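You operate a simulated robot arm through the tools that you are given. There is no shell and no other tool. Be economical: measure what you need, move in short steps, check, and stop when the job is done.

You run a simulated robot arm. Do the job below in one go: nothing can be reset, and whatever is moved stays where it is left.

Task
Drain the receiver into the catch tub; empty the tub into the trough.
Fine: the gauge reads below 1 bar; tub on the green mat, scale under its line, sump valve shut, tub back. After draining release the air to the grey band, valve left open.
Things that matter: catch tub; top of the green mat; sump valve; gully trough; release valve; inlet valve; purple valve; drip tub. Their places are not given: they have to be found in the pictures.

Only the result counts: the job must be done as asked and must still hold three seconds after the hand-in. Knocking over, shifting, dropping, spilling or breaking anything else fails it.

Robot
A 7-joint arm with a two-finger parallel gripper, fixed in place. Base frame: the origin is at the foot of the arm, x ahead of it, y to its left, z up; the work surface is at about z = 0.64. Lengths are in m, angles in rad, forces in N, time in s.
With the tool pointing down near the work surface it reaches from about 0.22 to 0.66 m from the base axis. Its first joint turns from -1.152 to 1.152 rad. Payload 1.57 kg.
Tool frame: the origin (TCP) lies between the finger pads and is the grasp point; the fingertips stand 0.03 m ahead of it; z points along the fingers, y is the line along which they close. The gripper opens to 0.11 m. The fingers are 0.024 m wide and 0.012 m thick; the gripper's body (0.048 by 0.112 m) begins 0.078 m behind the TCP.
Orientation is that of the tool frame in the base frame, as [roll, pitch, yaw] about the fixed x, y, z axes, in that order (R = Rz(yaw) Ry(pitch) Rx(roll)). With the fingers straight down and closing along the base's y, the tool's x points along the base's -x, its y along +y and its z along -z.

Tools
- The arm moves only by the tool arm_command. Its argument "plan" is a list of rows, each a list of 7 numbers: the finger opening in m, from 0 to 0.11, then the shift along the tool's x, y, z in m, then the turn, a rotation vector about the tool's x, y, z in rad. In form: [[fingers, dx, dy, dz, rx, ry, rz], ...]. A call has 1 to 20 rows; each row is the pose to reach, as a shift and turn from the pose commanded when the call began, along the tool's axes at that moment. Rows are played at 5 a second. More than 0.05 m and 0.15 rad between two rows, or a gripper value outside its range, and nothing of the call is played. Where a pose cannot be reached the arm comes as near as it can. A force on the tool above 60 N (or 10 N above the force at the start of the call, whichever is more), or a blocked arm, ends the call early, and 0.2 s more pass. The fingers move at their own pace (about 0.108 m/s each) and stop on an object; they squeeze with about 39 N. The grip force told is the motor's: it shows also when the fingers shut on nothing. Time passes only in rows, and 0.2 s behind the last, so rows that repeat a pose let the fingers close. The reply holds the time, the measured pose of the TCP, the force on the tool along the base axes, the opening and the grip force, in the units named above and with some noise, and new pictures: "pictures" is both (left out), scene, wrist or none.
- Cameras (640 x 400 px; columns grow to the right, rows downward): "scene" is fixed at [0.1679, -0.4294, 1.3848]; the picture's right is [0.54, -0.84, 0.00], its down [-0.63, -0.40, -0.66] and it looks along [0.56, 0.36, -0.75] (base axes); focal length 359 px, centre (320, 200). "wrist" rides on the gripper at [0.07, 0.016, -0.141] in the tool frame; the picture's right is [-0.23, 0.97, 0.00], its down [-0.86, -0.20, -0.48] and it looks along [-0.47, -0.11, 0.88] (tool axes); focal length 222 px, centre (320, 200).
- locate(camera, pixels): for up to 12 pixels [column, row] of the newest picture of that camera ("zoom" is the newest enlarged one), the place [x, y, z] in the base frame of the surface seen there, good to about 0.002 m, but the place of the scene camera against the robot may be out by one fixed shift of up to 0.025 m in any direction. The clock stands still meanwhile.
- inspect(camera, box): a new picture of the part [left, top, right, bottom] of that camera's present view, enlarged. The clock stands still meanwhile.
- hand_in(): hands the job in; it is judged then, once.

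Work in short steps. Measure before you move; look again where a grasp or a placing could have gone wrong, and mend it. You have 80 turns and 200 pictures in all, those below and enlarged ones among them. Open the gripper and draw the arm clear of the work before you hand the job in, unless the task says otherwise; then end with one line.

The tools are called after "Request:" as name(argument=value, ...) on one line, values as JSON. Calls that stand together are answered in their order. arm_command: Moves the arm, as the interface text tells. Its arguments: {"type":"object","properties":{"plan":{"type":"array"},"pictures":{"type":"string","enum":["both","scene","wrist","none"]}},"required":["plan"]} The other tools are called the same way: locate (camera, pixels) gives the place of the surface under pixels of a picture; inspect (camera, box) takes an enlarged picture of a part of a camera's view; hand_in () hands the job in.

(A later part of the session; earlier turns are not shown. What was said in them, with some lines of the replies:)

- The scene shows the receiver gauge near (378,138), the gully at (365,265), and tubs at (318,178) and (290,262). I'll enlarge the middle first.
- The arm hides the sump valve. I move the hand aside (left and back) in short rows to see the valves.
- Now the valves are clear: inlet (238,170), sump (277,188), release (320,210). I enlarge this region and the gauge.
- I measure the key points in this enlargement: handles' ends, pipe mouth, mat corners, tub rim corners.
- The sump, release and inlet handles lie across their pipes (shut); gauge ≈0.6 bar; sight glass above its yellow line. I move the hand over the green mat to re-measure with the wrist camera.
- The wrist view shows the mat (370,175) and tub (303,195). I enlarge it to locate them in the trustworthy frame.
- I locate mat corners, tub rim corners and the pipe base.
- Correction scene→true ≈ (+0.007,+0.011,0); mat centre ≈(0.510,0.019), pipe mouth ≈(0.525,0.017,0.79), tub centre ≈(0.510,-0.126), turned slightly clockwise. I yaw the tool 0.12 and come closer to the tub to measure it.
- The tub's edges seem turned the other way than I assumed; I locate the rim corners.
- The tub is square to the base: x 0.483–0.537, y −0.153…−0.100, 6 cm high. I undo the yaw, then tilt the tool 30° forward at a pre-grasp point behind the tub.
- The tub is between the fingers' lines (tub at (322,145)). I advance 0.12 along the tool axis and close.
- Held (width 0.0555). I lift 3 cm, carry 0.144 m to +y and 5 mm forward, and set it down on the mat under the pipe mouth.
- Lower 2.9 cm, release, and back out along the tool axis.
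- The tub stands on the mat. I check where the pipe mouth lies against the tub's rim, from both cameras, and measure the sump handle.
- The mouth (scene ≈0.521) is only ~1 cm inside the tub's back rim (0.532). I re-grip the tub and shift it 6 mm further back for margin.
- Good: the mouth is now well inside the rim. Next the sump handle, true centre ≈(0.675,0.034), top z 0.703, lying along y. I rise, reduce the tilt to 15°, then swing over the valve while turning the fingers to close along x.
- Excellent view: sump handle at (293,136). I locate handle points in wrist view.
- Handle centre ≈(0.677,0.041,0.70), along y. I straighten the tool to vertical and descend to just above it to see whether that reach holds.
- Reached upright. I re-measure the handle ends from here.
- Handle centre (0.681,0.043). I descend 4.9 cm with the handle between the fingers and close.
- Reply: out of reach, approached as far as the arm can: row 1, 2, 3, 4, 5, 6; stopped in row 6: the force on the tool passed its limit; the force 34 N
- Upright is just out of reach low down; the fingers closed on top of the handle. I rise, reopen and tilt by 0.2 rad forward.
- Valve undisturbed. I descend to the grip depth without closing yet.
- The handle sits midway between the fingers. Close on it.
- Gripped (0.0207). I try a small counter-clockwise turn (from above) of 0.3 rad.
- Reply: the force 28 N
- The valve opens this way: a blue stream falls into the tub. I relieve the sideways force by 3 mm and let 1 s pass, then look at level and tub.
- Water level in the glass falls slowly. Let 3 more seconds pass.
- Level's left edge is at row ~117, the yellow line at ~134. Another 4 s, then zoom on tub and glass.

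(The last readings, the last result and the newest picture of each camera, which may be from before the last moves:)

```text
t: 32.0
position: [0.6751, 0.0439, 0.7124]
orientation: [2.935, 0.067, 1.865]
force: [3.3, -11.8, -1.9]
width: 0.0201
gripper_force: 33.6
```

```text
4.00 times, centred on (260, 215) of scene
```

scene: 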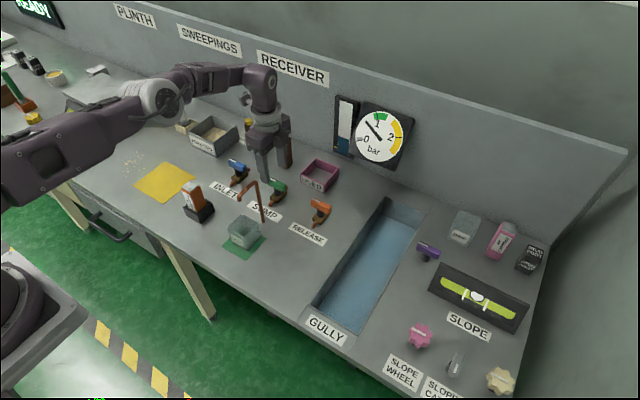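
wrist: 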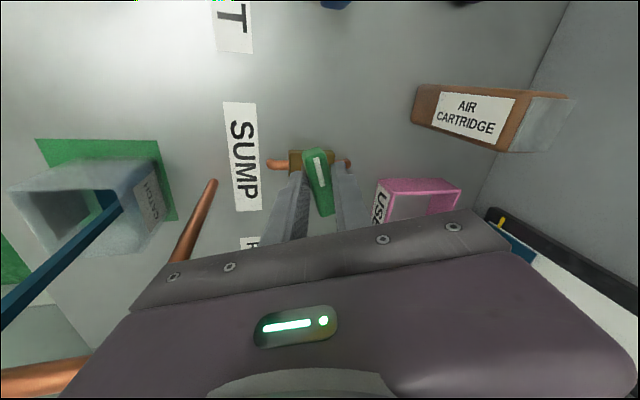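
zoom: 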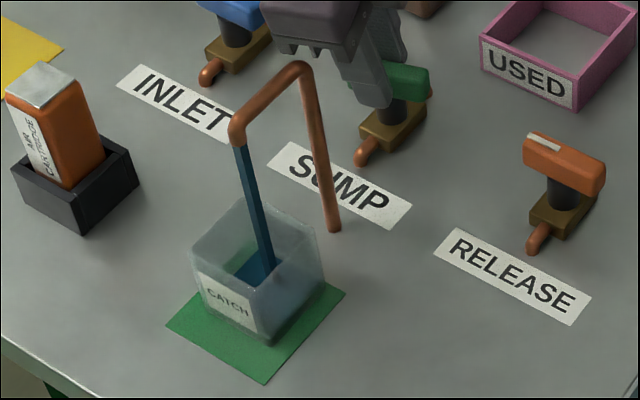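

About 2 px/s; ~32 px plus margin remain (≈17 s). Tub is far from full. I wait 12.6 s in three calls, then look.

Request:
arm_command(plan=[[0.01, 0, 0, 0, 0, 0, 0], [0.01, 0, 0, 0, 0, 0, 0], [0.01, 0, 0, 0, 0, 0, 0], [0.01, 0, 0, 0, 0, 0, 0], [0.01, 0, 0, 0, 0, 0, 0], [0.01, 0, 0, 0, 0, 0, 0], [0.01, 0, 0, 0, 0, 0, 0], [0.01, 0, 0, 0, 0, 0, 0], [0.01, 0, 0, 0, 0, 0, 0], [0.01, 0, 0, 0, 0, 0, 0], [0.01, 0, 0, 0, 0, 0, 0], [0.01, 0, 0, 0, 0, 0, 0], [0.01, 0, 0, 0, 0, 0, 0], [0.01, 0, 0, 0, 0, 0, 0], [0.01, 0, 0, 0, 0, 0, 0], [0.01, 0, 0, 0, 0, 0, 0], [0.01, 0, 0, 0, 0, 0, 0], [0.01, 0, 0, 0, 0, 0, 0], [0.01, 0, 0, 0, 0, 0, 0], [0.01, 0, 0, 0, 0, 0, 0]], pictures="none")

Request:
arm_command(plan=[[0.01, 0, 0, 0, 0, 0, 0], [0.01, 0, 0, 0, 0, 0, 0], [0.01, 0, 0, 0, 0, 0, 0], [0.01, 0, 0, 0, 0, 0, 0], [0.01, 0, 0, 0, 0, 0, 0], [0.01, 0, 0, 0, 0, 0, 0], [0.01, 0, 0, 0, 0, 0, 0], [0.01, 0, 0, 0, 0, 0, 0], [0.01, 0, 0, 0, 0, 0, 0], [0.01, 0, 0, 0, 0, 0, 0], [0.01, 0, 0, 0, 0, 0, 0], [0.01, 0, 0, 0, 0, 0, 0], [0.01, 0, 0, 0, 0, 0, 0], [0.01, 0, 0, 0, 0, 0, 0], [0.01, 0, 0, 0, 0, 0, 0], [0.01, 0, 0, 0, 0, 0, 0], [0.01, 0, 0, 0, 0, 0, 0], [0.01, 0, 0, 0, 0, 0, 0], [0.01, 0, 0, 0, 0, 0, 0], [0.01, 0, 0, 0, 0, 0, 0]], pictures="none")

Request:
inspect(camera="scene", box=[320, 85, 420, 180])

Request:
inspect(camera="scene", box=[210, 165, 310, 265])

```text
t: 36.2
position: [0.6742, 0.0446, 0.7133]
orientation: [2.935, 0.066, 1.865]
force: [1.9, -8.9, 1.9]
width: 0.0199
gripper_force: 33.8
```

```text
t: 40.4
position: [0.6733, 0.0442, 0.7132]
orientation: [2.935, 0.068, 1.865]
force: [1.4, -6.4, 4.0]
width: 0.0199
gripper_force: 33.6
```

```text
4.21 times, centred on (370, 132) of scene
```

zoom: 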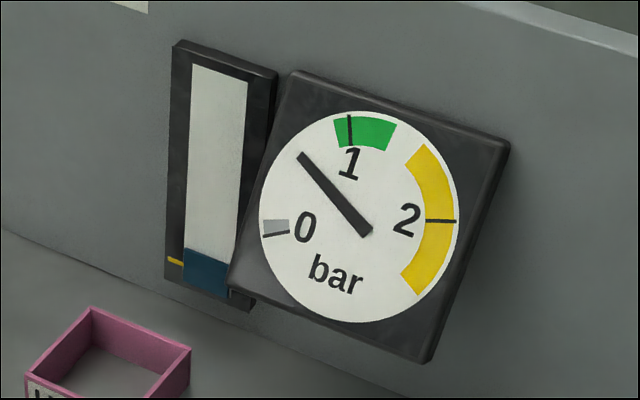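

```text
4.00 times, centred on (260, 215) of scene
```

zoom: 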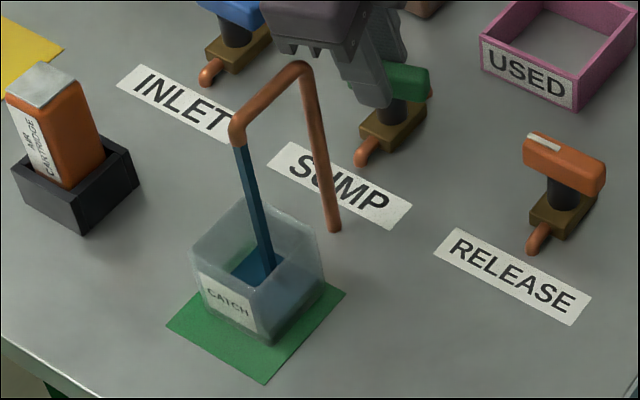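

Level left edge 248, line ≈264. Wait 12.6 s more for a clear margin.

Request:
arm_command(plan=[[0.01, 0, 0, 0, 0, 0, 0], [0.01, 0, 0, 0, 0, 0, 0], [0.01, 0, 0, 0, 0, 0, 0], [0.01, 0, 0, 0, 0, 0, 0], [0.01, 0, 0, 0, 0, 0, 0], [0.01, 0, 0, 0, 0, 0, 0], [0.01, 0, 0, 0, 0, 0, 0], [0.01, 0, 0, 0, 0, 0, 0], [0.01, 0, 0, 0, 0, 0, 0], [0.01, 0, 0, 0, 0, 0, 0], [0.01, 0, 0, 0, 0, 0, 0], [0.01, 0, 0, 0, 0, 0, 0], [0.01, 0, 0, 0, 0, 0, 0], [0.01, 0, 0, 0, 0, 0, 0], [0.01, 0, 0, 0, 0, 0, 0], [0.01, 0, 0, 0, 0, 0, 0], [0.01, 0, 0, 0, 0, 0, 0], [0.01, 0, 0, 0, 0, 0, 0], [0.01, 0, 0, 0, 0, 0, 0], [0.01, 0, 0, 0, 0, 0, 0]], pictures="none")

Request:
arm_command(plan=[[0.01, 0, 0, 0, 0, 0, 0], [0.01, 0, 0, 0, 0, 0, 0], [0.01, 0, 0, 0, 0, 0, 0], [0.01, 0, 0, 0, 0, 0, 0], [0.01, 0, 0, 0, 0, 0, 0], [0.01, 0, 0, 0, 0, 0, 0], [0.01, 0, 0, 0, 0, 0, 0], [0.01, 0, 0, 0, 0, 0, 0], [0.01, 0, 0, 0, 0, 0, 0], [0.01, 0, 0, 0, 0, 0, 0], [0.01, 0, 0, 0, 0, 0, 0], [0.01, 0, 0, 0, 0, 0, 0], [0.01, 0, 0, 0, 0, 0, 0], [0.01, 0, 0, 0, 0, 0, 0], [0.01, 0, 0, 0, 0, 0, 0], [0.01, 0, 0, 0, 0, 0, 0], [0.01, 0, 0, 0, 0, 0, 0], [0.01, 0, 0, 0, 0, 0, 0], [0.01, 0, 0, 0, 0, 0, 0], [0.01, 0, 0, 0, 0, 0, 0]], pictures="none")

Request:
arm_command(plan=[[0.01, 0, 0, 0, 0, 0, 0], [0.01, 0, 0, 0, 0, 0, 0], [0.01, 0, 0, 0, 0, 0, 0], [0.01, 0, 0, 0, 0, 0, 0], [0.01, 0, 0, 0, 0, 0, 0], [0.01, 0, 0, 0, 0, 0, 0], [0.01, 0, 0, 0, 0, 0, 0], [0.01, 0, 0, 0, 0, 0, 0], [0.01, 0, 0, 0, 0, 0, 0], [0.01, 0, 0, 0, 0, 0, 0], [0.01, 0, 0, 0, 0, 0, 0], [0.01, 0, 0, 0, 0, 0, 0], [0.01, 0, 0, 0, 0, 0, 0], [0.01, 0, 0, 0, 0, 0, 0], [0.01, 0, 0, 0, 0, 0, 0]], pictures="none")

Request:
inspect(camera="scene", box=[320, 85, 420, 180])

Request:
inspect(camera="scene", box=[210, 165, 310, 265])

```text
t: 44.6
position: [0.6743, 0.0435, 0.713]
orientation: [2.937, 0.067, 1.866]
force: [2.1, -3.7, 6.0]
width: 0.0202
gripper_force: 33.3
```

```text
t: 48.8
position: [0.6739, 0.0441, 0.7127]
orientation: [2.936, 0.066, 1.867]
force: [0.3, -1.3, 6.5]
width: 0.0203
gripper_force: 33.8
```

```text
t: 52.0
position: [0.6734, 0.0445, 0.7132]
orientation: [2.935, 0.066, 1.866]
force: [0.2, -0.9, 6.0]
width: 0.0201
gripper_force: 34.1
```

```text
4.21 times, centred on (370, 132) of scene
```

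zoom: 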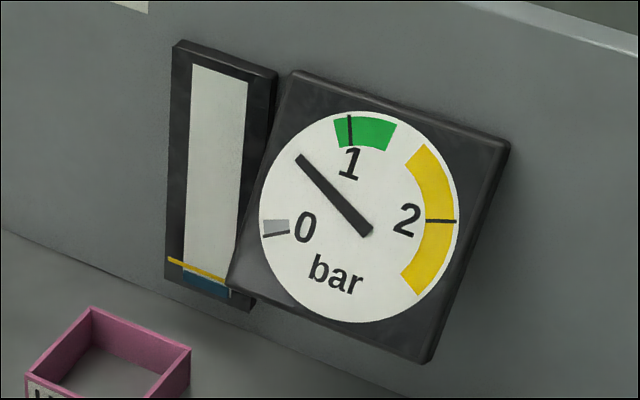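

```text
4.00 times, centred on (260, 215) of scene
```

zoom: 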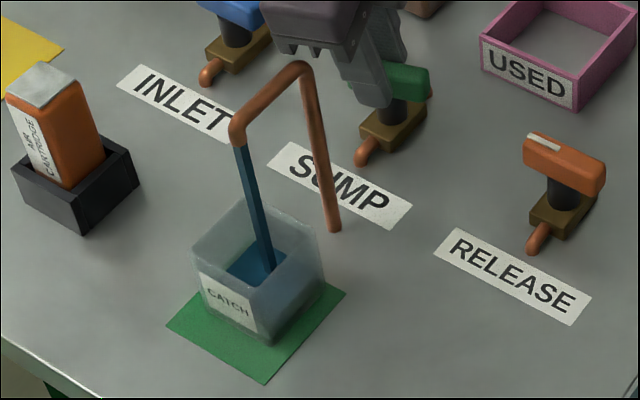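

The level is clearly below the yellow line. Close the sump valve: turn back 0.32 rad.

Request:
arm_command(plan=[[0.01, 0, 0.001, 0, 0, 0, 0.12], [0.01, 0, 0.002, 0, 0, 0, 0.24], [0.01, 0, 0.002, 0, 0, 0, 0.32], [0.01, 0, 0.002, 0, 0, 0, 0.32]], pictures="wrist")

Request:
inspect(camera="scene", box=[210, 165, 310, 265])

```text
t: 53.0
position: [0.6746, 0.0439, 0.7121]
orientation: [2.928, -0.001, 1.554]
force: [-14.3, 4.3, 7.3]
width: 0.0205
gripper_force: 34.1
```

wrist: 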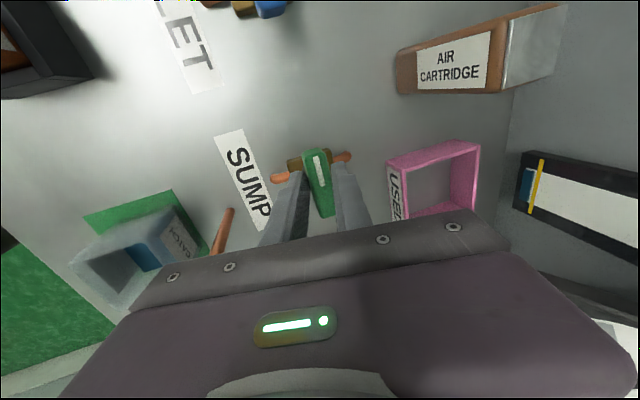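

```text
4.00 times, centred on (260, 215) of scene
```

zoom: 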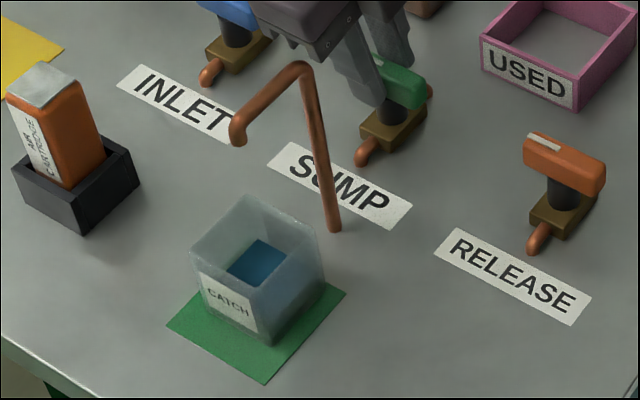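

Stream stopped, handle back. I nudge it 0.05 rad to its stop, release, rise 6 cm and shift to the release valve (hand stays in this orientation).

Request:
arm_command(plan=[[0.01, 0, 0, 0, 0, 0, 0.05], [0.05, 0, 0, 0, 0, 0, 0.0], [0.06, 0, 0, 0, 0, 0, 0], [0.06, 0, 0, -0.03, 0, 0, 0], [0.06, 0, 0, -0.06, 0, 0, 0], [0.06, -0.045, 0.006, -0.06, 0, 0, 0], [0.06, -0.09, 0.006, -0.06, 0, 0, 0], [0.06, -0.135, 0.006, -0.06, 0, 0, 0], [0.06, -0.145, 0.006, -0.06, 0, 0, 0]])

Request:
inspect(camera="wrist", box=[220, 60, 420, 240])

```text
t: 55.0
position: [0.6666, -0.1001, 0.7724]
orientation: [2.922, 0.0, 1.553]
force: [-0.3, -0.4, 0.9]
width: 0.0599
gripper_force: 0.1
```

scene: 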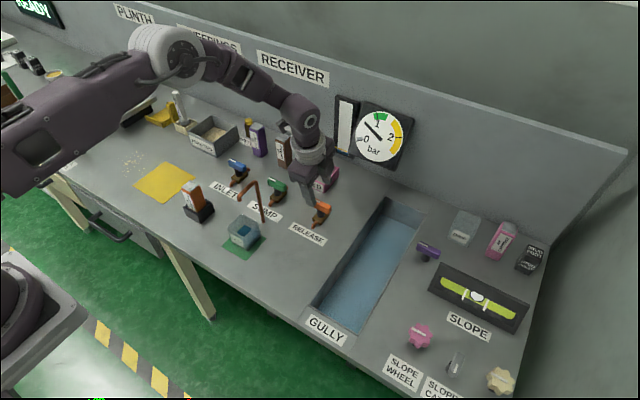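
wrist: 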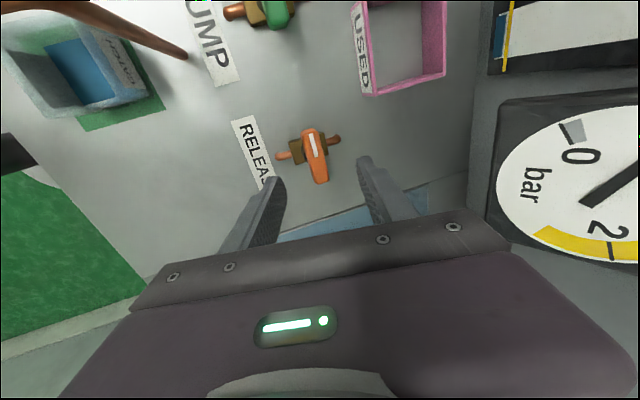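

```text
2.22 times, centred on (320, 150) of wrist
```

zoom: 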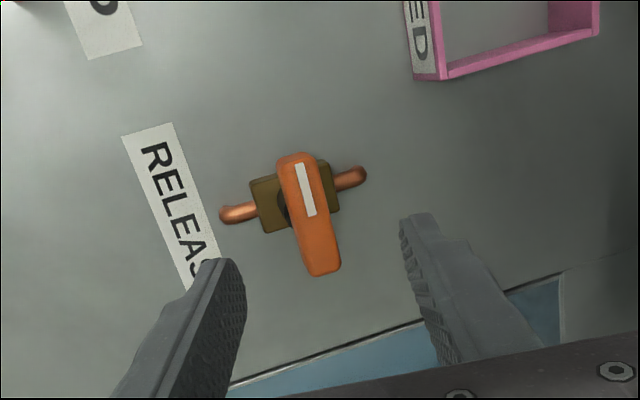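

Release handle seen centred near (313,155). I measure its ends.

Request:
locate(camera="zoom", pixels=[[295, 162], [323, 265], [310, 212], [297, 240], [326, 220], [265, 205], [335, 188]])

Request:
inspect(camera="scene", box=[210, 165, 350, 265])

```text
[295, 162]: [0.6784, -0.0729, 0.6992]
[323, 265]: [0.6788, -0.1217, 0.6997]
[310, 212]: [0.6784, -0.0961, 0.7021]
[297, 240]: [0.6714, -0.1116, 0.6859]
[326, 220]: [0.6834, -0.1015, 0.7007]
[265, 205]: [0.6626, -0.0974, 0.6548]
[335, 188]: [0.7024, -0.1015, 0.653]
```

```text
4.00 times, centred on (280, 215) of scene
```

zoom: 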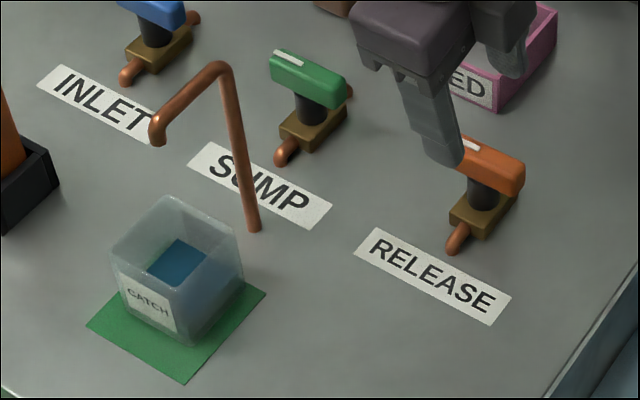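

Release handle centre (0.679,−0.098); sump handle confirmed crosswise. Descend and close on the release handle.

Request:
arm_command(plan=[[0.06, 0.002, -0.003, 0.03, 0, 0, 0], [0.06, 0.002, -0.006, 0.06, 0, 0, 0], [0.06, 0.002, -0.006, 0.06, 0, 0, 0], [0.03, 0.002, -0.006, 0.06, 0, 0, 0], [0.01, 0.002, -0.006, 0.06, 0, 0, 0], [0.01, 0.002, -0.006, 0.06, 0, 0, 0]], pictures="wrist")

```text
t: 56.4
position: [0.6761, -0.0994, 0.7135]
orientation: [2.918, 0.001, 1.556]
force: [23.3, -0.3, -2.1]
width: 0.0207
gripper_force: 33.9
```

wrist: 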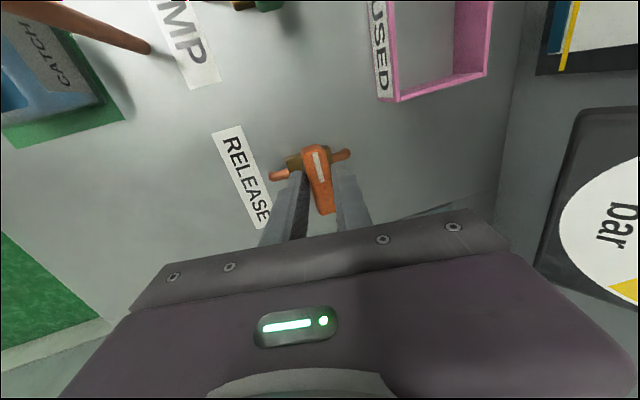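

Gripped. I add 3 mm in +x to relax, then turn counter-clockwise 0.6 rad.

Request:
arm_command(plan=[[0.01, 0, 0.003, 0, 0, 0, 0], [0.01, 0, 0.003, 0, 0, 0, -0.12], [0.01, 0, 0.003, 0, 0, 0, -0.24], [0.01, 0, 0.003, 0, 0, 0, -0.36], [0.01, 0, 0.003, 0, 0, 0, -0.48], [0.01, 0, 0.003, 0, 0, 0, -0.6]])

Request:
inspect(camera="scene", box=[240, 85, 420, 225])

```text
t: 57.8
position: [0.6747, -0.0992, 0.7136]
orientation: [2.964, 0.12, 2.146]
force: [-2.8, -1.0, 11.5]
width: 0.0196
gripper_force: 34.1
```

scene: 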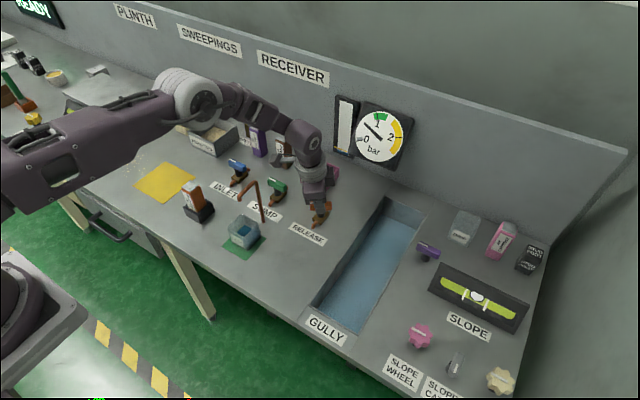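
wrist: 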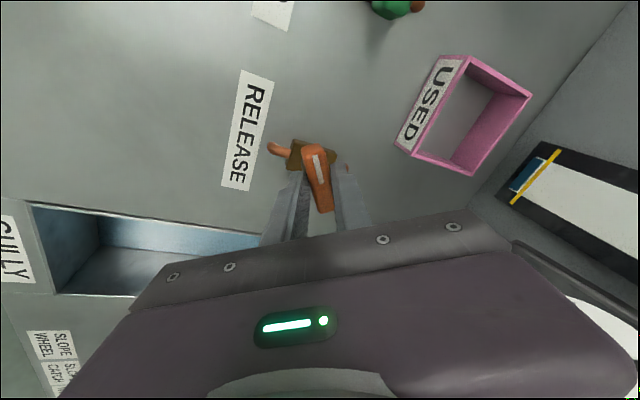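

```text
2.86 times, centred on (330, 155) of scene
```

zoom: 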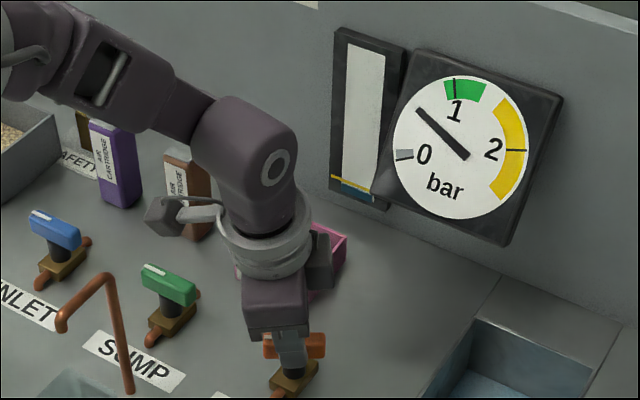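

Handle turns freely and the gauge starts to fall. Continue to ~1.45 rad in total.

Request:
arm_command(plan=[[0.01, 0, 0, 0, 0, 0, -0.13], [0.01, 0, 0, 0, 0, 0, -0.26], [0.01, 0, 0, 0, 0, 0, -0.39], [0.01, 0, 0, 0, 0, 0, -0.52], [0.01, 0, 0, 0, 0, 0, -0.65], [0.01, 0, 0, 0, 0, 0, -0.78], [0.01, 0, 0, 0, 0, 0, -0.85], [0.01, 0, 0, 0, 0, 0, -0.85]])

Request:
inspect(camera="scene", box=[240, 85, 420, 225])

```text
t: 59.6
position: [0.6749, -0.0987, 0.7129]
orientation: [3.117, 0.21, 3.001]
force: [-22.7, -13.0, 0.4]
width: 0.0172
gripper_force: 31.7
```

scene: 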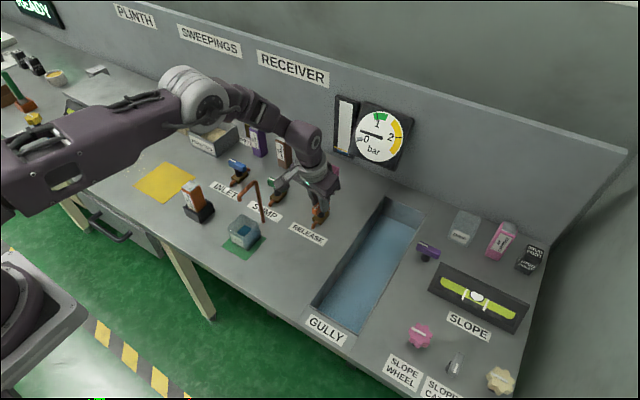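
wrist: 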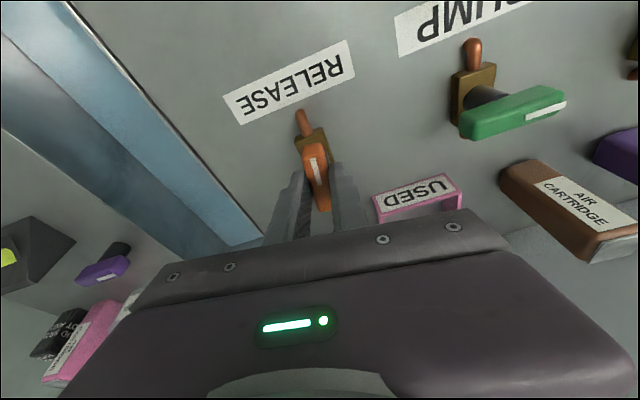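

```text
2.86 times, centred on (330, 155) of scene
```

zoom: 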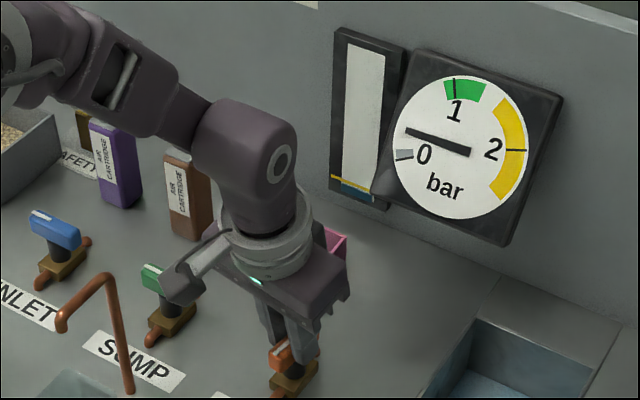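

Gauge is dropping past 0.3 with the valve ~90° open. I let go, rise out along the tool axis.

Request:
arm_command(plan=[[0.04, 0, 0, 0, 0, 0, 0], [0.05, 0, 0, 0, 0, 0, 0], [0.05, 0, 0, -0.03, 0, 0, 0], [0.05, 0, 0, -0.07, 0, 0, 0], [0.05, 0, 0, -0.11, 0, 0, 0], [0.05, 0, 0, -0.15, 0, 0, -0.07], [0.05, 0.04, 0, -0.16, 0, 0, -0.14], [0.07, 0.08, 0, -0.16, 0, 0, -0.14], [0.09, 0.12, 0, -0.16, 0, 0, -0.14], [0.09, 0.12, 0, -0.16, 0, 0, -0.14]])

Request:
inspect(camera="scene", box=[220, 85, 420, 255])

```text
t: 61.8
position: [0.523, -0.0836, 0.8449]
orientation: [-3.138, 0.217, -3.139]
force: [0.9, -0.2, -0.4]
width: 0.0901
gripper_force: 0.0
```

scene: 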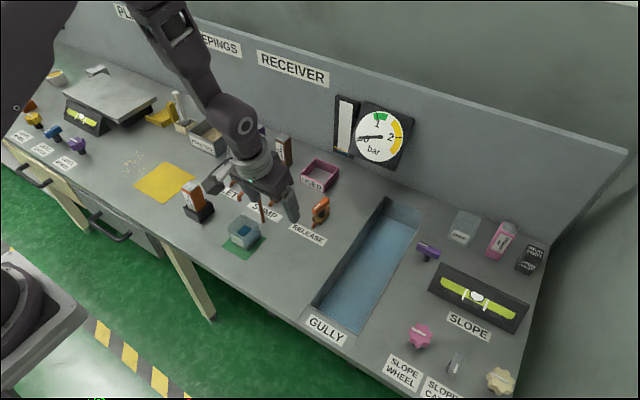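
wrist: 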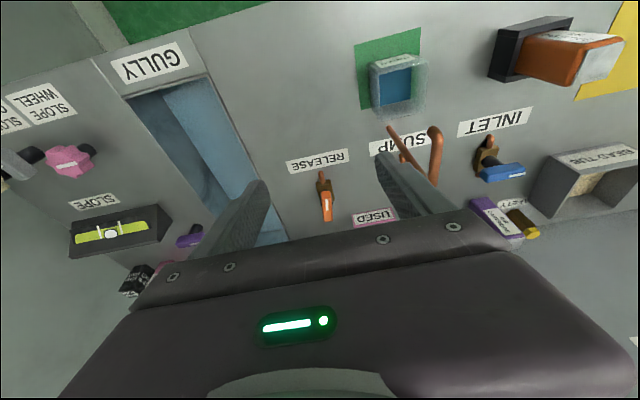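

```text
2.35 times, centred on (320, 170) of scene
```

zoom: 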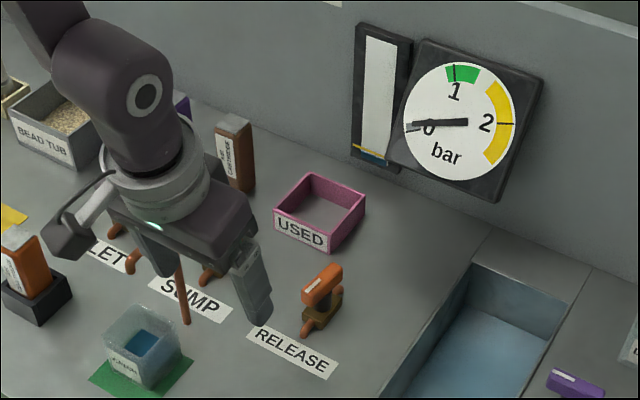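

Gauge is in the grey band; release handle is open. Next back to the tub: pre-grasp pose behind it at 30° tilt.

Request:
arm_command(plan=[[0.09, 0.039, 0, -0.014, 0, 0, 0], [0.09, 0.0785, 0, -0.0275, 0, -0.1, 0], [0.09, 0.0785, 0.045, -0.0275, 0, -0.2, 0], [0.09, 0.083, 0.085, -0.008, 0, -0.303, 0], [0.09, 0.0873, 0.1006, 0.0126, 0, -0.303, 0], [0.09, 0.0873, 0.1006, 0.0126, 0, -0.303, 0]])

```text
t: 63.2
position: [0.4439, 0.0186, 0.8128]
orientation: [-3.138, 0.52, -3.137]
force: [0.5, 0.3, 1.8]
width: 0.0902
gripper_force: 0.0
```

scene: 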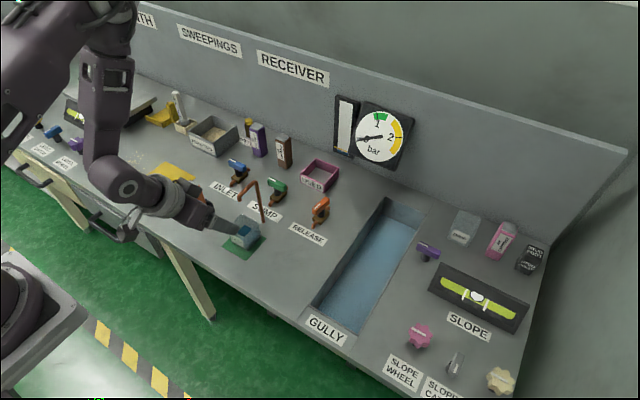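
wrist: 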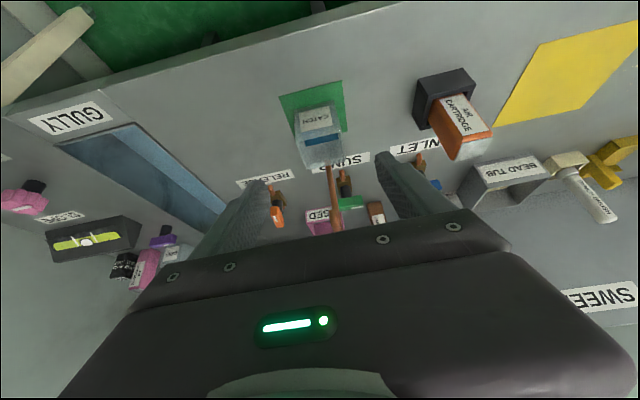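

Aligned. Advance 0.147 along the tool axis and close on the tub.

Request:
arm_command(plan=[[0.09, 0.0026, -0.0015, 0.045, 0, 0, 0], [0.09, 0.0026, -0.0015, 0.09, 0, 0, 0], [0.09, 0.0026, -0.0015, 0.12, 0, 0, 0], [0.09, 0.0026, -0.0015, 0.147, 0, 0, 0], [0.09, 0.0026, -0.0015, 0.147, 0, 0, 0], [0.07, 0.0026, -0.0015, 0.147, 0, 0, 0], [0.04, 0.0026, -0.0015, 0.147, 0, 0, 0], [0.04, 0.0026, -0.0015, 0.147, 0, 0, 0]], pictures="wrist")

Request:
locate(camera="scene", pixels=[[385, 200], [427, 213], [312, 303], [358, 325], [365, 265], [430, 250], [349, 232]])

```text
t: 65.0
position: [0.5117, 0.0152, 0.6835]
orientation: [-3.139, 0.519, -3.137]
force: [1.8, -0.1, 1.5]
width: 0.0554
gripper_force: 38.9
```

wrist: 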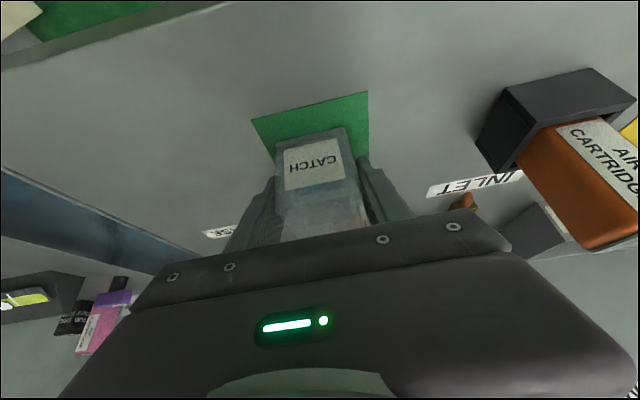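

```text
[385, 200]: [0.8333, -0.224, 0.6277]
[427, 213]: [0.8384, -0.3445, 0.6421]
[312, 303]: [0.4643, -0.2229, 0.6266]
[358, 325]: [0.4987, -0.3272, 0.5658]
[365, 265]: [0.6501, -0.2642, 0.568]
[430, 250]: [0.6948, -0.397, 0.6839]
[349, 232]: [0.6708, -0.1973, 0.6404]
```

Tub gripped. Trough (true) spans about x 0.48–0.84, y −0.21…−0.33. I lift 3 cm, slide out to −y under/away from the pipe, then rise to (0.572,−0.27,0.82) above the trough, keeping the tub upright.

Request:
arm_command(plan=[[0.04, -0.0075, 0, -0.013, 0, 0, 0], [0.04, -0.015, 0, -0.026, 0, 0, 0], [0.04, -0.015, -0.02, -0.026, 0, 0, 0], [0.04, -0.015, -0.05, -0.026, 0, 0, 0], [0.04, -0.015, -0.08, -0.026, 0, 0, 0], [0.04, -0.015, -0.11, -0.026, 0, 0, 0], [0.04, -0.015, -0.14, -0.026, 0, 0, 0], [0.04, -0.033, -0.165, -0.037, 0, 0, 0], [0.04, -0.051, -0.19, -0.048, 0, 0, 0], [0.04, -0.069, -0.215, -0.059, 0, 0, 0], [0.04, -0.087, -0.24, -0.07, 0, 0, 0], [0.04, -0.105, -0.265, -0.081, 0, 0, 0], [0.04, -0.122, -0.285, -0.0912, 0, 0, 0], [0.04, -0.122, -0.285, -0.0912, 0, 0, 0]])

```text
t: 68.0
position: [0.5729, -0.2679, 0.8251]
orientation: [-3.137, 0.52, -3.139]
force: [-1.1, 0.4, -1.0]
width: 0.0554
gripper_force: 38.9
```

scene: 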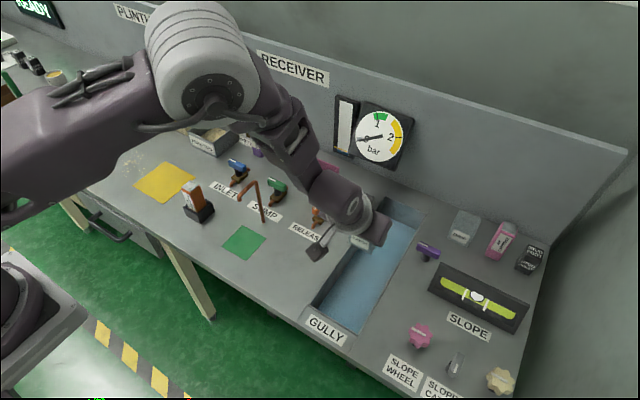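
wrist: 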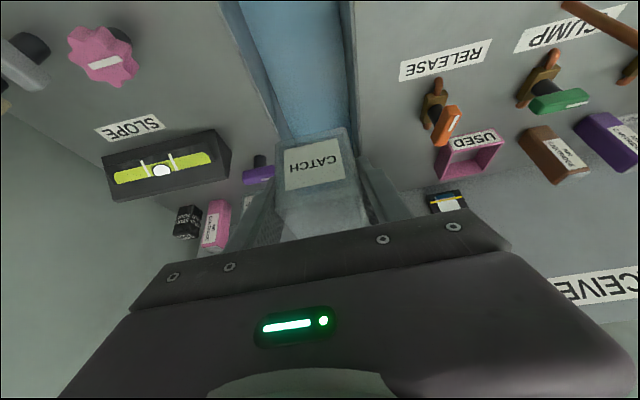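

Tub is above the trough. Pitch the tool up by 1.2 rad in steps so the water pours over the near lip.

Request:
arm_command(plan=[[0.04, 0, -0.002, 0, 0, -0.12, 0], [0.04, 0, -0.002, 0, 0, -0.24, 0], [0.04, 0, -0.002, 0, 0, -0.36, 0], [0.04, 0, -0.002, 0, 0, -0.48, 0], [0.04, 0, -0.002, 0, 0, -0.6, 0], [0.04, 0, -0.002, 0, 0, -0.7, 0], [0.04, 0, -0.002, 0, 0, -0.8, 0], [0.04, 0, -0.002, 0, 0, -0.9, 0], [0.04, 0, -0.002, 0, 0, -1.0, 0], [0.04, 0, -0.002, 0, 0, -1.1, 0], [0.04, 0, -0.002, 0, 0, -1.2, 0], [0.04, 0, -0.002, 0, 0, -1.2, 0]])

Request:
inspect(camera="scene", box=[260, 140, 440, 350])

```text
t: 70.6
position: [0.574, -0.2704, 0.8242]
orientation: [-0.021, 1.422, -0.019]
force: [-0.1, -0.1, -0.5]
width: 0.0551
gripper_force: 39.1
```

scene: 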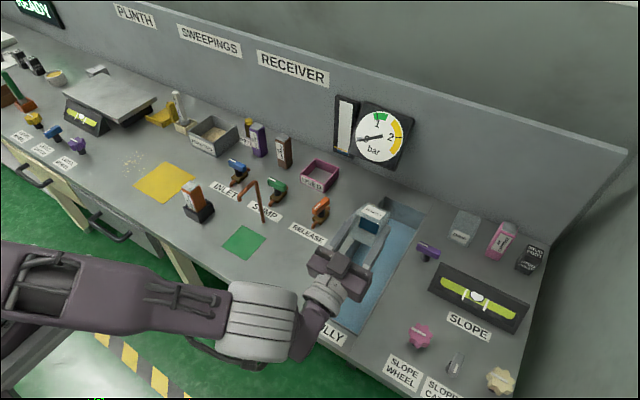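
wrist: 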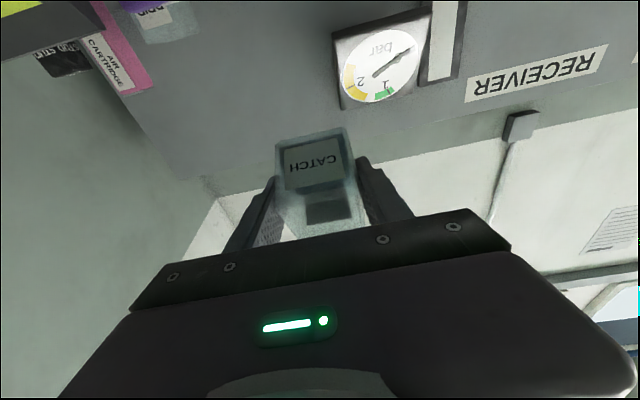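

```text
1.90 times, centred on (350, 245) of scene
```

zoom: 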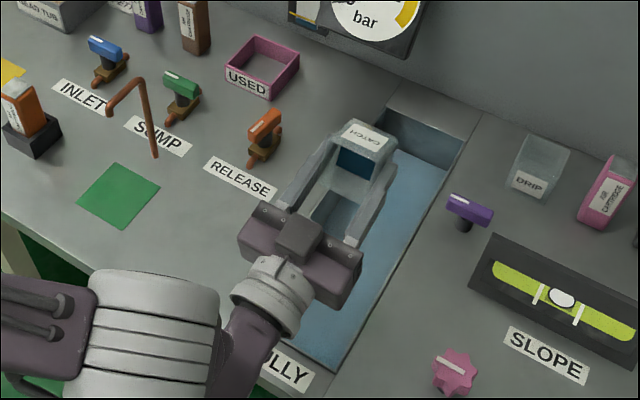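

Tilted ~69°; some water may remain inside. Now roll about the tool axis to turn the opening downward.

Request:
arm_command(plan=[[0.04, 0, 0, 0, 0, 0, 0.14], [0.04, 0, 0, 0, 0, 0, 0.28], [0.04, 0, 0, 0, 0, 0, 0.42], [0.04, 0, 0, 0, 0, 0, 0.56], [0.04, 0, 0, 0, 0, 0, 0.7], [0.04, 0, 0, 0, 0, 0, 0.84], [0.04, 0, 0, 0, 0, 0, 0.98], [0.04, 0, 0, 0, 0, 0, 1.12], [0.04, 0, 0, 0, 0, 0, 1.26], [0.04, 0, 0, 0, 0, 0, 1.4], [0.04, 0, 0, 0, 0, 0, 1.54], [0.04, 0, 0, 0, 0, 0, 1.68], [0.04, 0, 0, 0, 0, 0, 1.82], [0.04, 0, 0, 0, 0, 0, 1.96], [0.04, 0, 0, 0, 0, 0, 2.1], [0.04, 0, 0, 0, 0, 0, 2.1]])

Request:
inspect(camera="scene", box=[280, 170, 440, 320])

```text
t: 74.0
position: [0.574, -0.2704, 0.8253]
orientation: [1.399, -0.52, 1.658]
force: [-0.5, -0.2, -0.5]
width: 0.0553
gripper_force: 38.9
```

scene: 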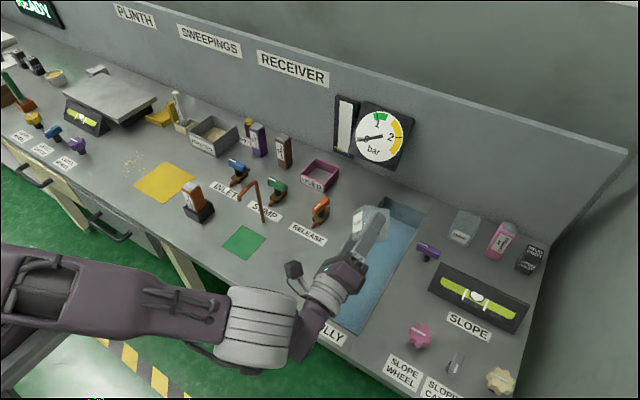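
wrist: 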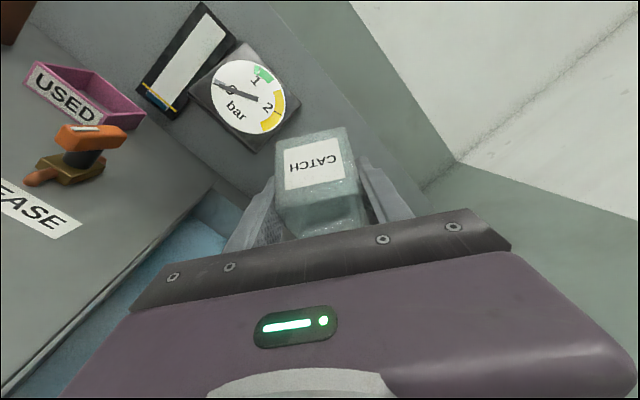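

```text
2.67 times, centred on (360, 245) of scene
```

zoom: 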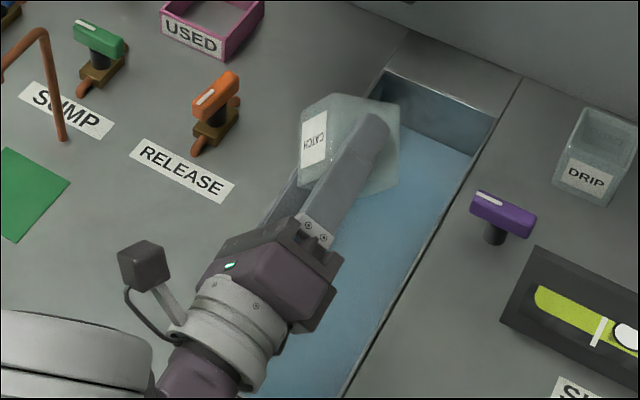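

The tub is tipped ~112° over the trough and looks empty. Hold briefly, then roll back.

Request:
arm_command(plan=[[0.04, 0, 0, 0, 0, 0, 0], [0.04, 0, 0, 0, 0, 0, 0], [0.04, 0, 0, 0, 0, 0, 0], [0.04, 0, 0, 0, 0, 0, -0.14], [0.04, 0, 0, 0, 0, 0, -0.28], [0.04, 0, 0, 0, 0, 0, -0.42], [0.04, 0, 0, 0, 0, 0, -0.56], [0.04, 0, 0, 0, 0, 0, -0.7], [0.04, 0, 0, 0, 0, 0, -0.84], [0.04, 0, 0, 0, 0, 0, -0.98], [0.04, 0, 0, 0, 0, 0, -1.12], [0.04, 0, 0, 0, 0, 0, -1.26], [0.04, 0, 0, 0, 0, 0, -1.4], [0.04, 0, 0, 0, 0, 0, -1.54], [0.04, 0, 0, 0, 0, 0, -1.68], [0.04, 0, 0, 0, 0, 0, -1.82], [0.04, 0, 0, 0, 0, 0, -1.96], [0.04, 0, 0, 0, 0, 0, -2.1], [0.04, 0, 0, 0, 0, 0, -2.1]], pictures="scene")

Request:
inspect(camera="scene", box=[280, 170, 440, 320])

```text
t: 78.0
position: [0.5733, -0.2698, 0.8236]
orientation: [-0.037, 1.421, -0.036]
force: [0.1, -0.5, 0.0]
width: 0.0555
gripper_force: 38.8
```

scene: 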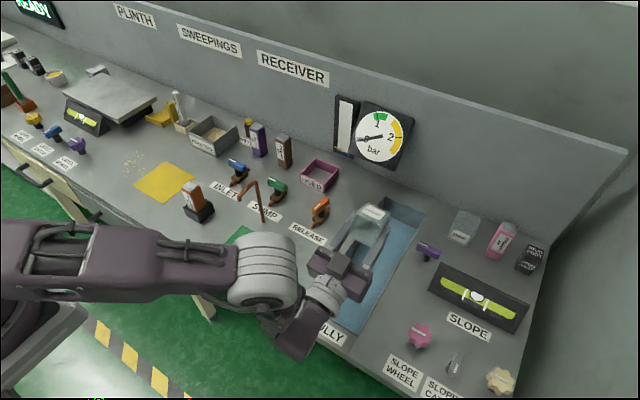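

```text
2.67 times, centred on (360, 245) of scene
```

zoom: 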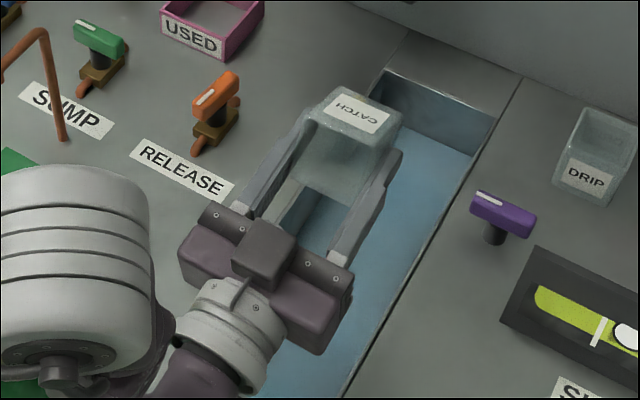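

Through the clear tub only the trough shows: it is empty. Pitch back upright.

Request:
arm_command(plan=[[0.04, 0, 0, 0, 0, 0.12, 0], [0.04, 0, 0, 0, 0, 0.24, 0], [0.04, 0, 0, 0, 0, 0.36, 0], [0.04, 0, 0, 0, 0, 0.48, 0], [0.04, 0, 0, 0, 0, 0.6, 0], [0.04, 0, 0, 0, 0, 0.72, 0], [0.04, 0, 0, 0, 0, 0.84, 0], [0.04, 0, 0, 0, 0, 0.96, 0], [0.04, 0, 0, 0, 0, 1.08, 0], [0.04, 0, 0, 0, 0, 1.2, 0], [0.04, 0, 0, 0, 0, 1.2, 0]])

Request:
inspect(camera="wrist", box=[230, 90, 410, 250])

```text
t: 80.4
position: [0.5744, -0.2697, 0.8258]
orientation: [-3.137, 0.517, -3.136]
force: [0.5, -0.8, -0.2]
width: 0.0554
gripper_force: 38.9
```

scene: 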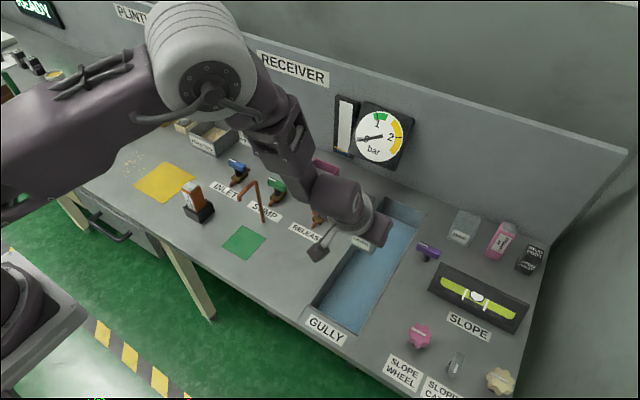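
wrist: 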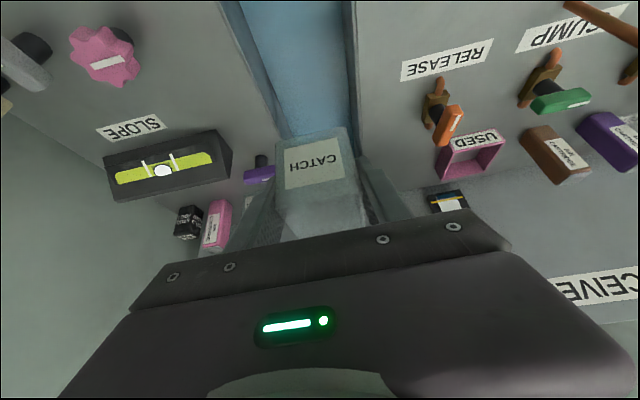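

```text
2.50 times, centred on (320, 170) of wrist
```

zoom: 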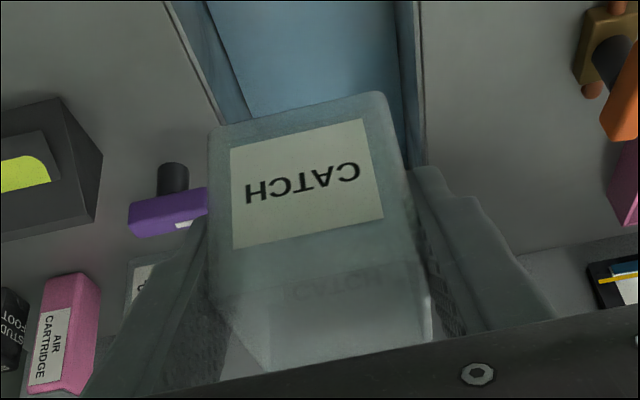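

Empty and upright. Carry it back to its old place: TCP to (0.503,−0.126,0.6845), stopping 5 cm above first.

Request:
arm_command(plan=[[0.04, 0.021, 0.029, 0.0084, 0, 0, 0], [0.04, 0.043, 0.057, 0.0168, 0, 0, 0], [0.04, 0.064, 0.086, 0.0253, 0, 0, 0], [0.04, 0.086, 0.115, 0.0337, 0, 0, 0], [0.04, 0.107, 0.1437, 0.0421, 0, 0, 0], [0.04, 0.107, 0.1437, 0.0421, 0, 0, 0]])

```text
t: 81.8
position: [0.5025, -0.1234, 0.7311]
orientation: [-3.136, 0.521, -3.139]
force: [-0.9, 0.1, -1.3]
width: 0.0554
gripper_force: 38.6
```

scene: 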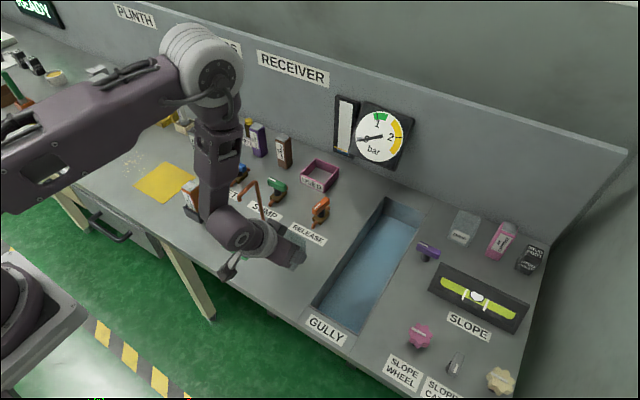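
wrist: 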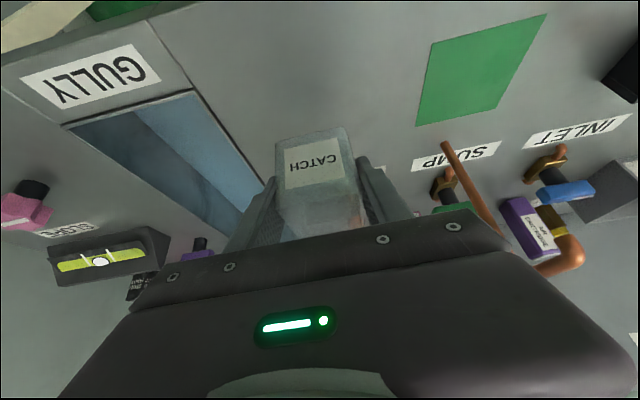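

Lower 4.8 cm, release, and back out.

Request:
arm_command(plan=[[0.04, 0.0118, -0.0026, 0.0205, 0, 0, 0], [0.04, 0.02, -0.0026, 0.035, 0, 0, 0], [0.04, 0.024, -0.0026, 0.0416, 0, 0, 0], [0.04, 0.024, -0.0026, 0.0416, 0, 0, 0], [0.09, 0.024, -0.0026, 0.0416, 0, 0, 0], [0.09, 0.024, -0.0026, 0.0416, 0, 0, 0], [0.09, 0.024, -0.0026, 0.0, 0, 0, 0], [0.09, 0.024, -0.0026, -0.04, 0, 0, 0], [0.09, 0.024, -0.0026, -0.08, 0, 0, 0], [0.09, 0.0, -0.0026, -0.12, 0, 0, 0], [0.09, 0.0, 0.04, -0.15, 0, 0, 0], [0.09, 0.0, 0.085, -0.17, 0, 0, 0], [0.09, 0.0, 0.13, -0.17, 0, 0, 0], [0.09, 0.0, 0.175, -0.17, 0, 0, 0], [0.09, 0.0, 0.175, -0.17, 0, 0, 0]])

Request:
inspect(camera="scene", box=[210, 145, 350, 285])

Request:
inspect(camera="scene", box=[320, 85, 420, 180])

```text
refused: row 11 steps farther than a row can; nothing moved
```

```text
2.86 times, centred on (280, 215) of scene
```

zoom: 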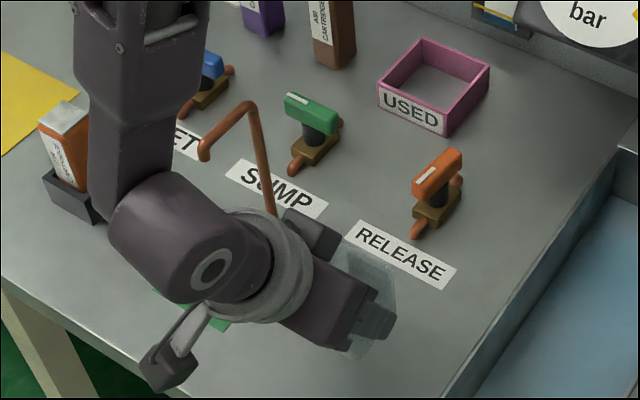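

```text
4.21 times, centred on (370, 132) of scene
```

zoom: 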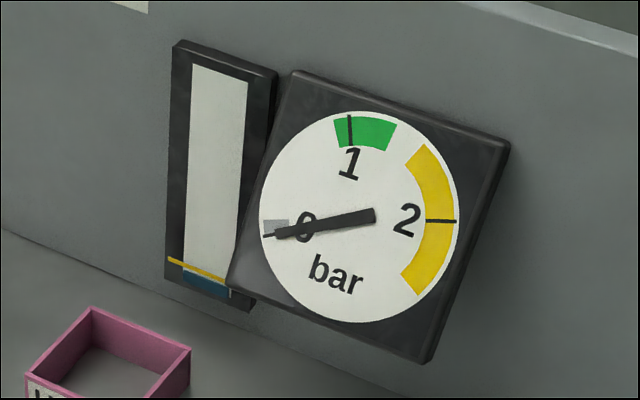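

A row stepped too far, nothing moved; gauge reads 0 (grey band). I repeat with shorter steps.

Request:
arm_command(plan=[[0.04, 0.0118, -0.0026, 0.0205, 0, 0, 0], [0.04, 0.02, -0.0026, 0.035, 0, 0, 0], [0.04, 0.024, -0.0026, 0.0416, 0, 0, 0], [0.04, 0.024, -0.0026, 0.0416, 0, 0, 0], [0.09, 0.024, -0.0026, 0.0416, 0, 0, 0], [0.09, 0.024, -0.0026, 0.0416, 0, 0, 0], [0.09, 0.024, -0.0026, 0.0, 0, 0, 0], [0.09, 0.024, -0.0026, -0.04, 0, 0, 0], [0.09, 0.024, -0.0026, -0.08, 0, 0, 0], [0.09, 0.01, -0.0026, -0.12, 0, 0, 0], [0.09, 0.0, -0.0026, -0.16, 0, 0, 0], [0.09, 0.0, 0.04, -0.17, 0, 0, 0], [0.09, 0.0, 0.085, -0.17, 0, 0, 0], [0.09, 0.0, 0.13, -0.17, 0, 0, 0], [0.09, 0.0, 0.175, -0.17, 0, 0, 0], [0.09, 0.0, 0.175, -0.17, 0, 0, 0]])

Request:
inspect(camera="scene", box=[210, 145, 350, 285])

Request:
locate(camera="zoom", pixels=[[347, 282], [304, 322], [352, 393], [302, 355]])

```text
t: 85.2
position: [0.4191, 0.0486, 0.8809]
orientation: [-3.136, 0.52, -3.14]
force: [-0.6, -0.6, 0.4]
width: 0.0899
gripper_force: 0.1
```

scene: 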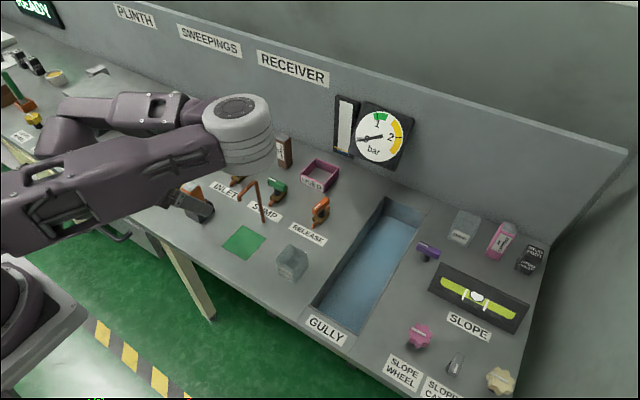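
wrist: 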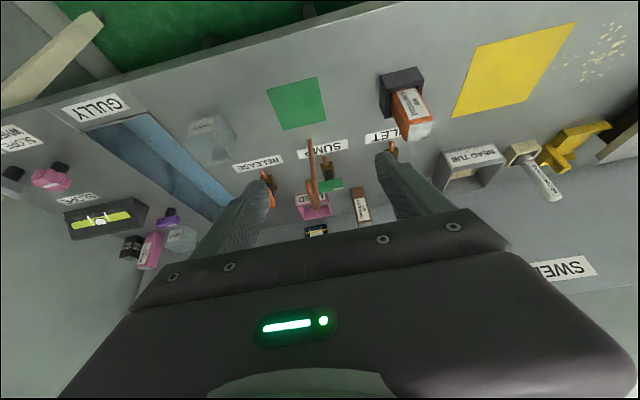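

```text
2.86 times, centred on (280, 215) of scene
```

zoom: 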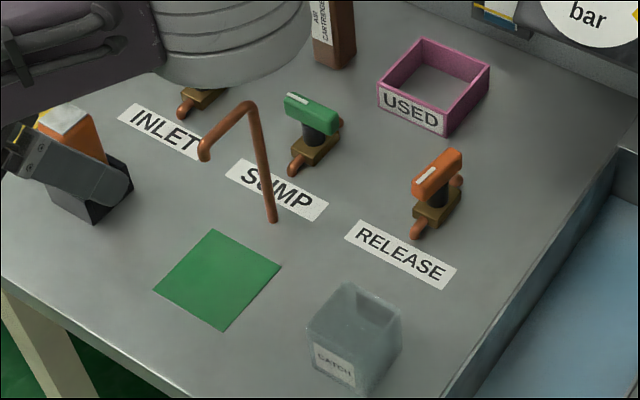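

```text
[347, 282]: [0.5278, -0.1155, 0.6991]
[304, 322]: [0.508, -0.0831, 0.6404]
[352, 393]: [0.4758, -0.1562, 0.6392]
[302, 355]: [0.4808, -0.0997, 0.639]
```

Tub is back on its spot (within a few mm) and empty, sump handle crosswise, release open, gauge at 0. I raise the arm clear and hand in.

Request:
arm_command(plan=[[0.11, 0, 0, -0.04, 0, 0, 0], [0.11, 0, 0, -0.08, 0, 0, 0], [0.11, 0, 0, -0.1, 0, 0, 0], [0.11, 0, 0, -0.1, 0, 0, 0]], pictures="scene")

Request:
inspect(camera="scene", box=[200, 85, 420, 285])

```text
t: 86.2
position: [0.3951, 0.0574, 0.9798]
orientation: [-3.137, 0.52, -3.14]
force: [-0.3, -0.3, -0.3]
width: 0.1097
gripper_force: 0.0
out of reach, approached as far as the arm can: row 1, 2, 3, 4
```

scene: 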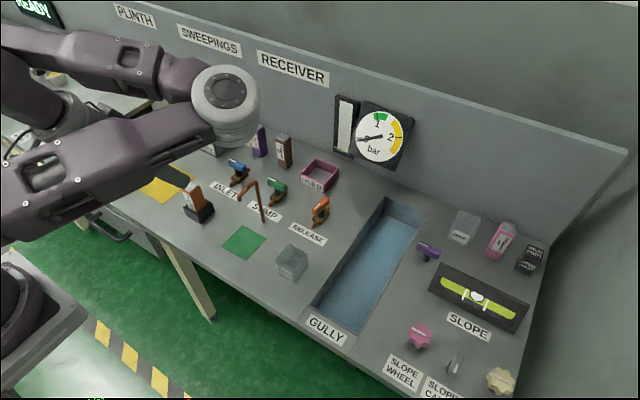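

```text
2.00 times, centred on (310, 185) of scene
```

zoom: 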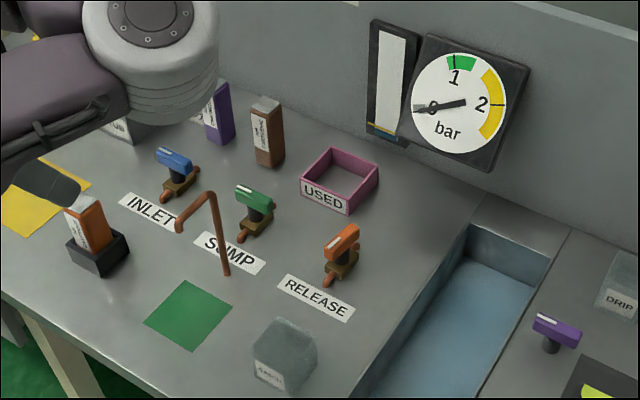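

Everything is in its wanted state and the arm is clear; I hand in.

Request:
hand_in()

```text
The job is handed in.
```

I drained the receiver below its line, shut the sump valve, emptied the catch tub into the trough and set it back within about 5 mm of its old spot. The release valve is left open and the gauge reads 0, in the grey band; I've handed the job in but got no verdict back.
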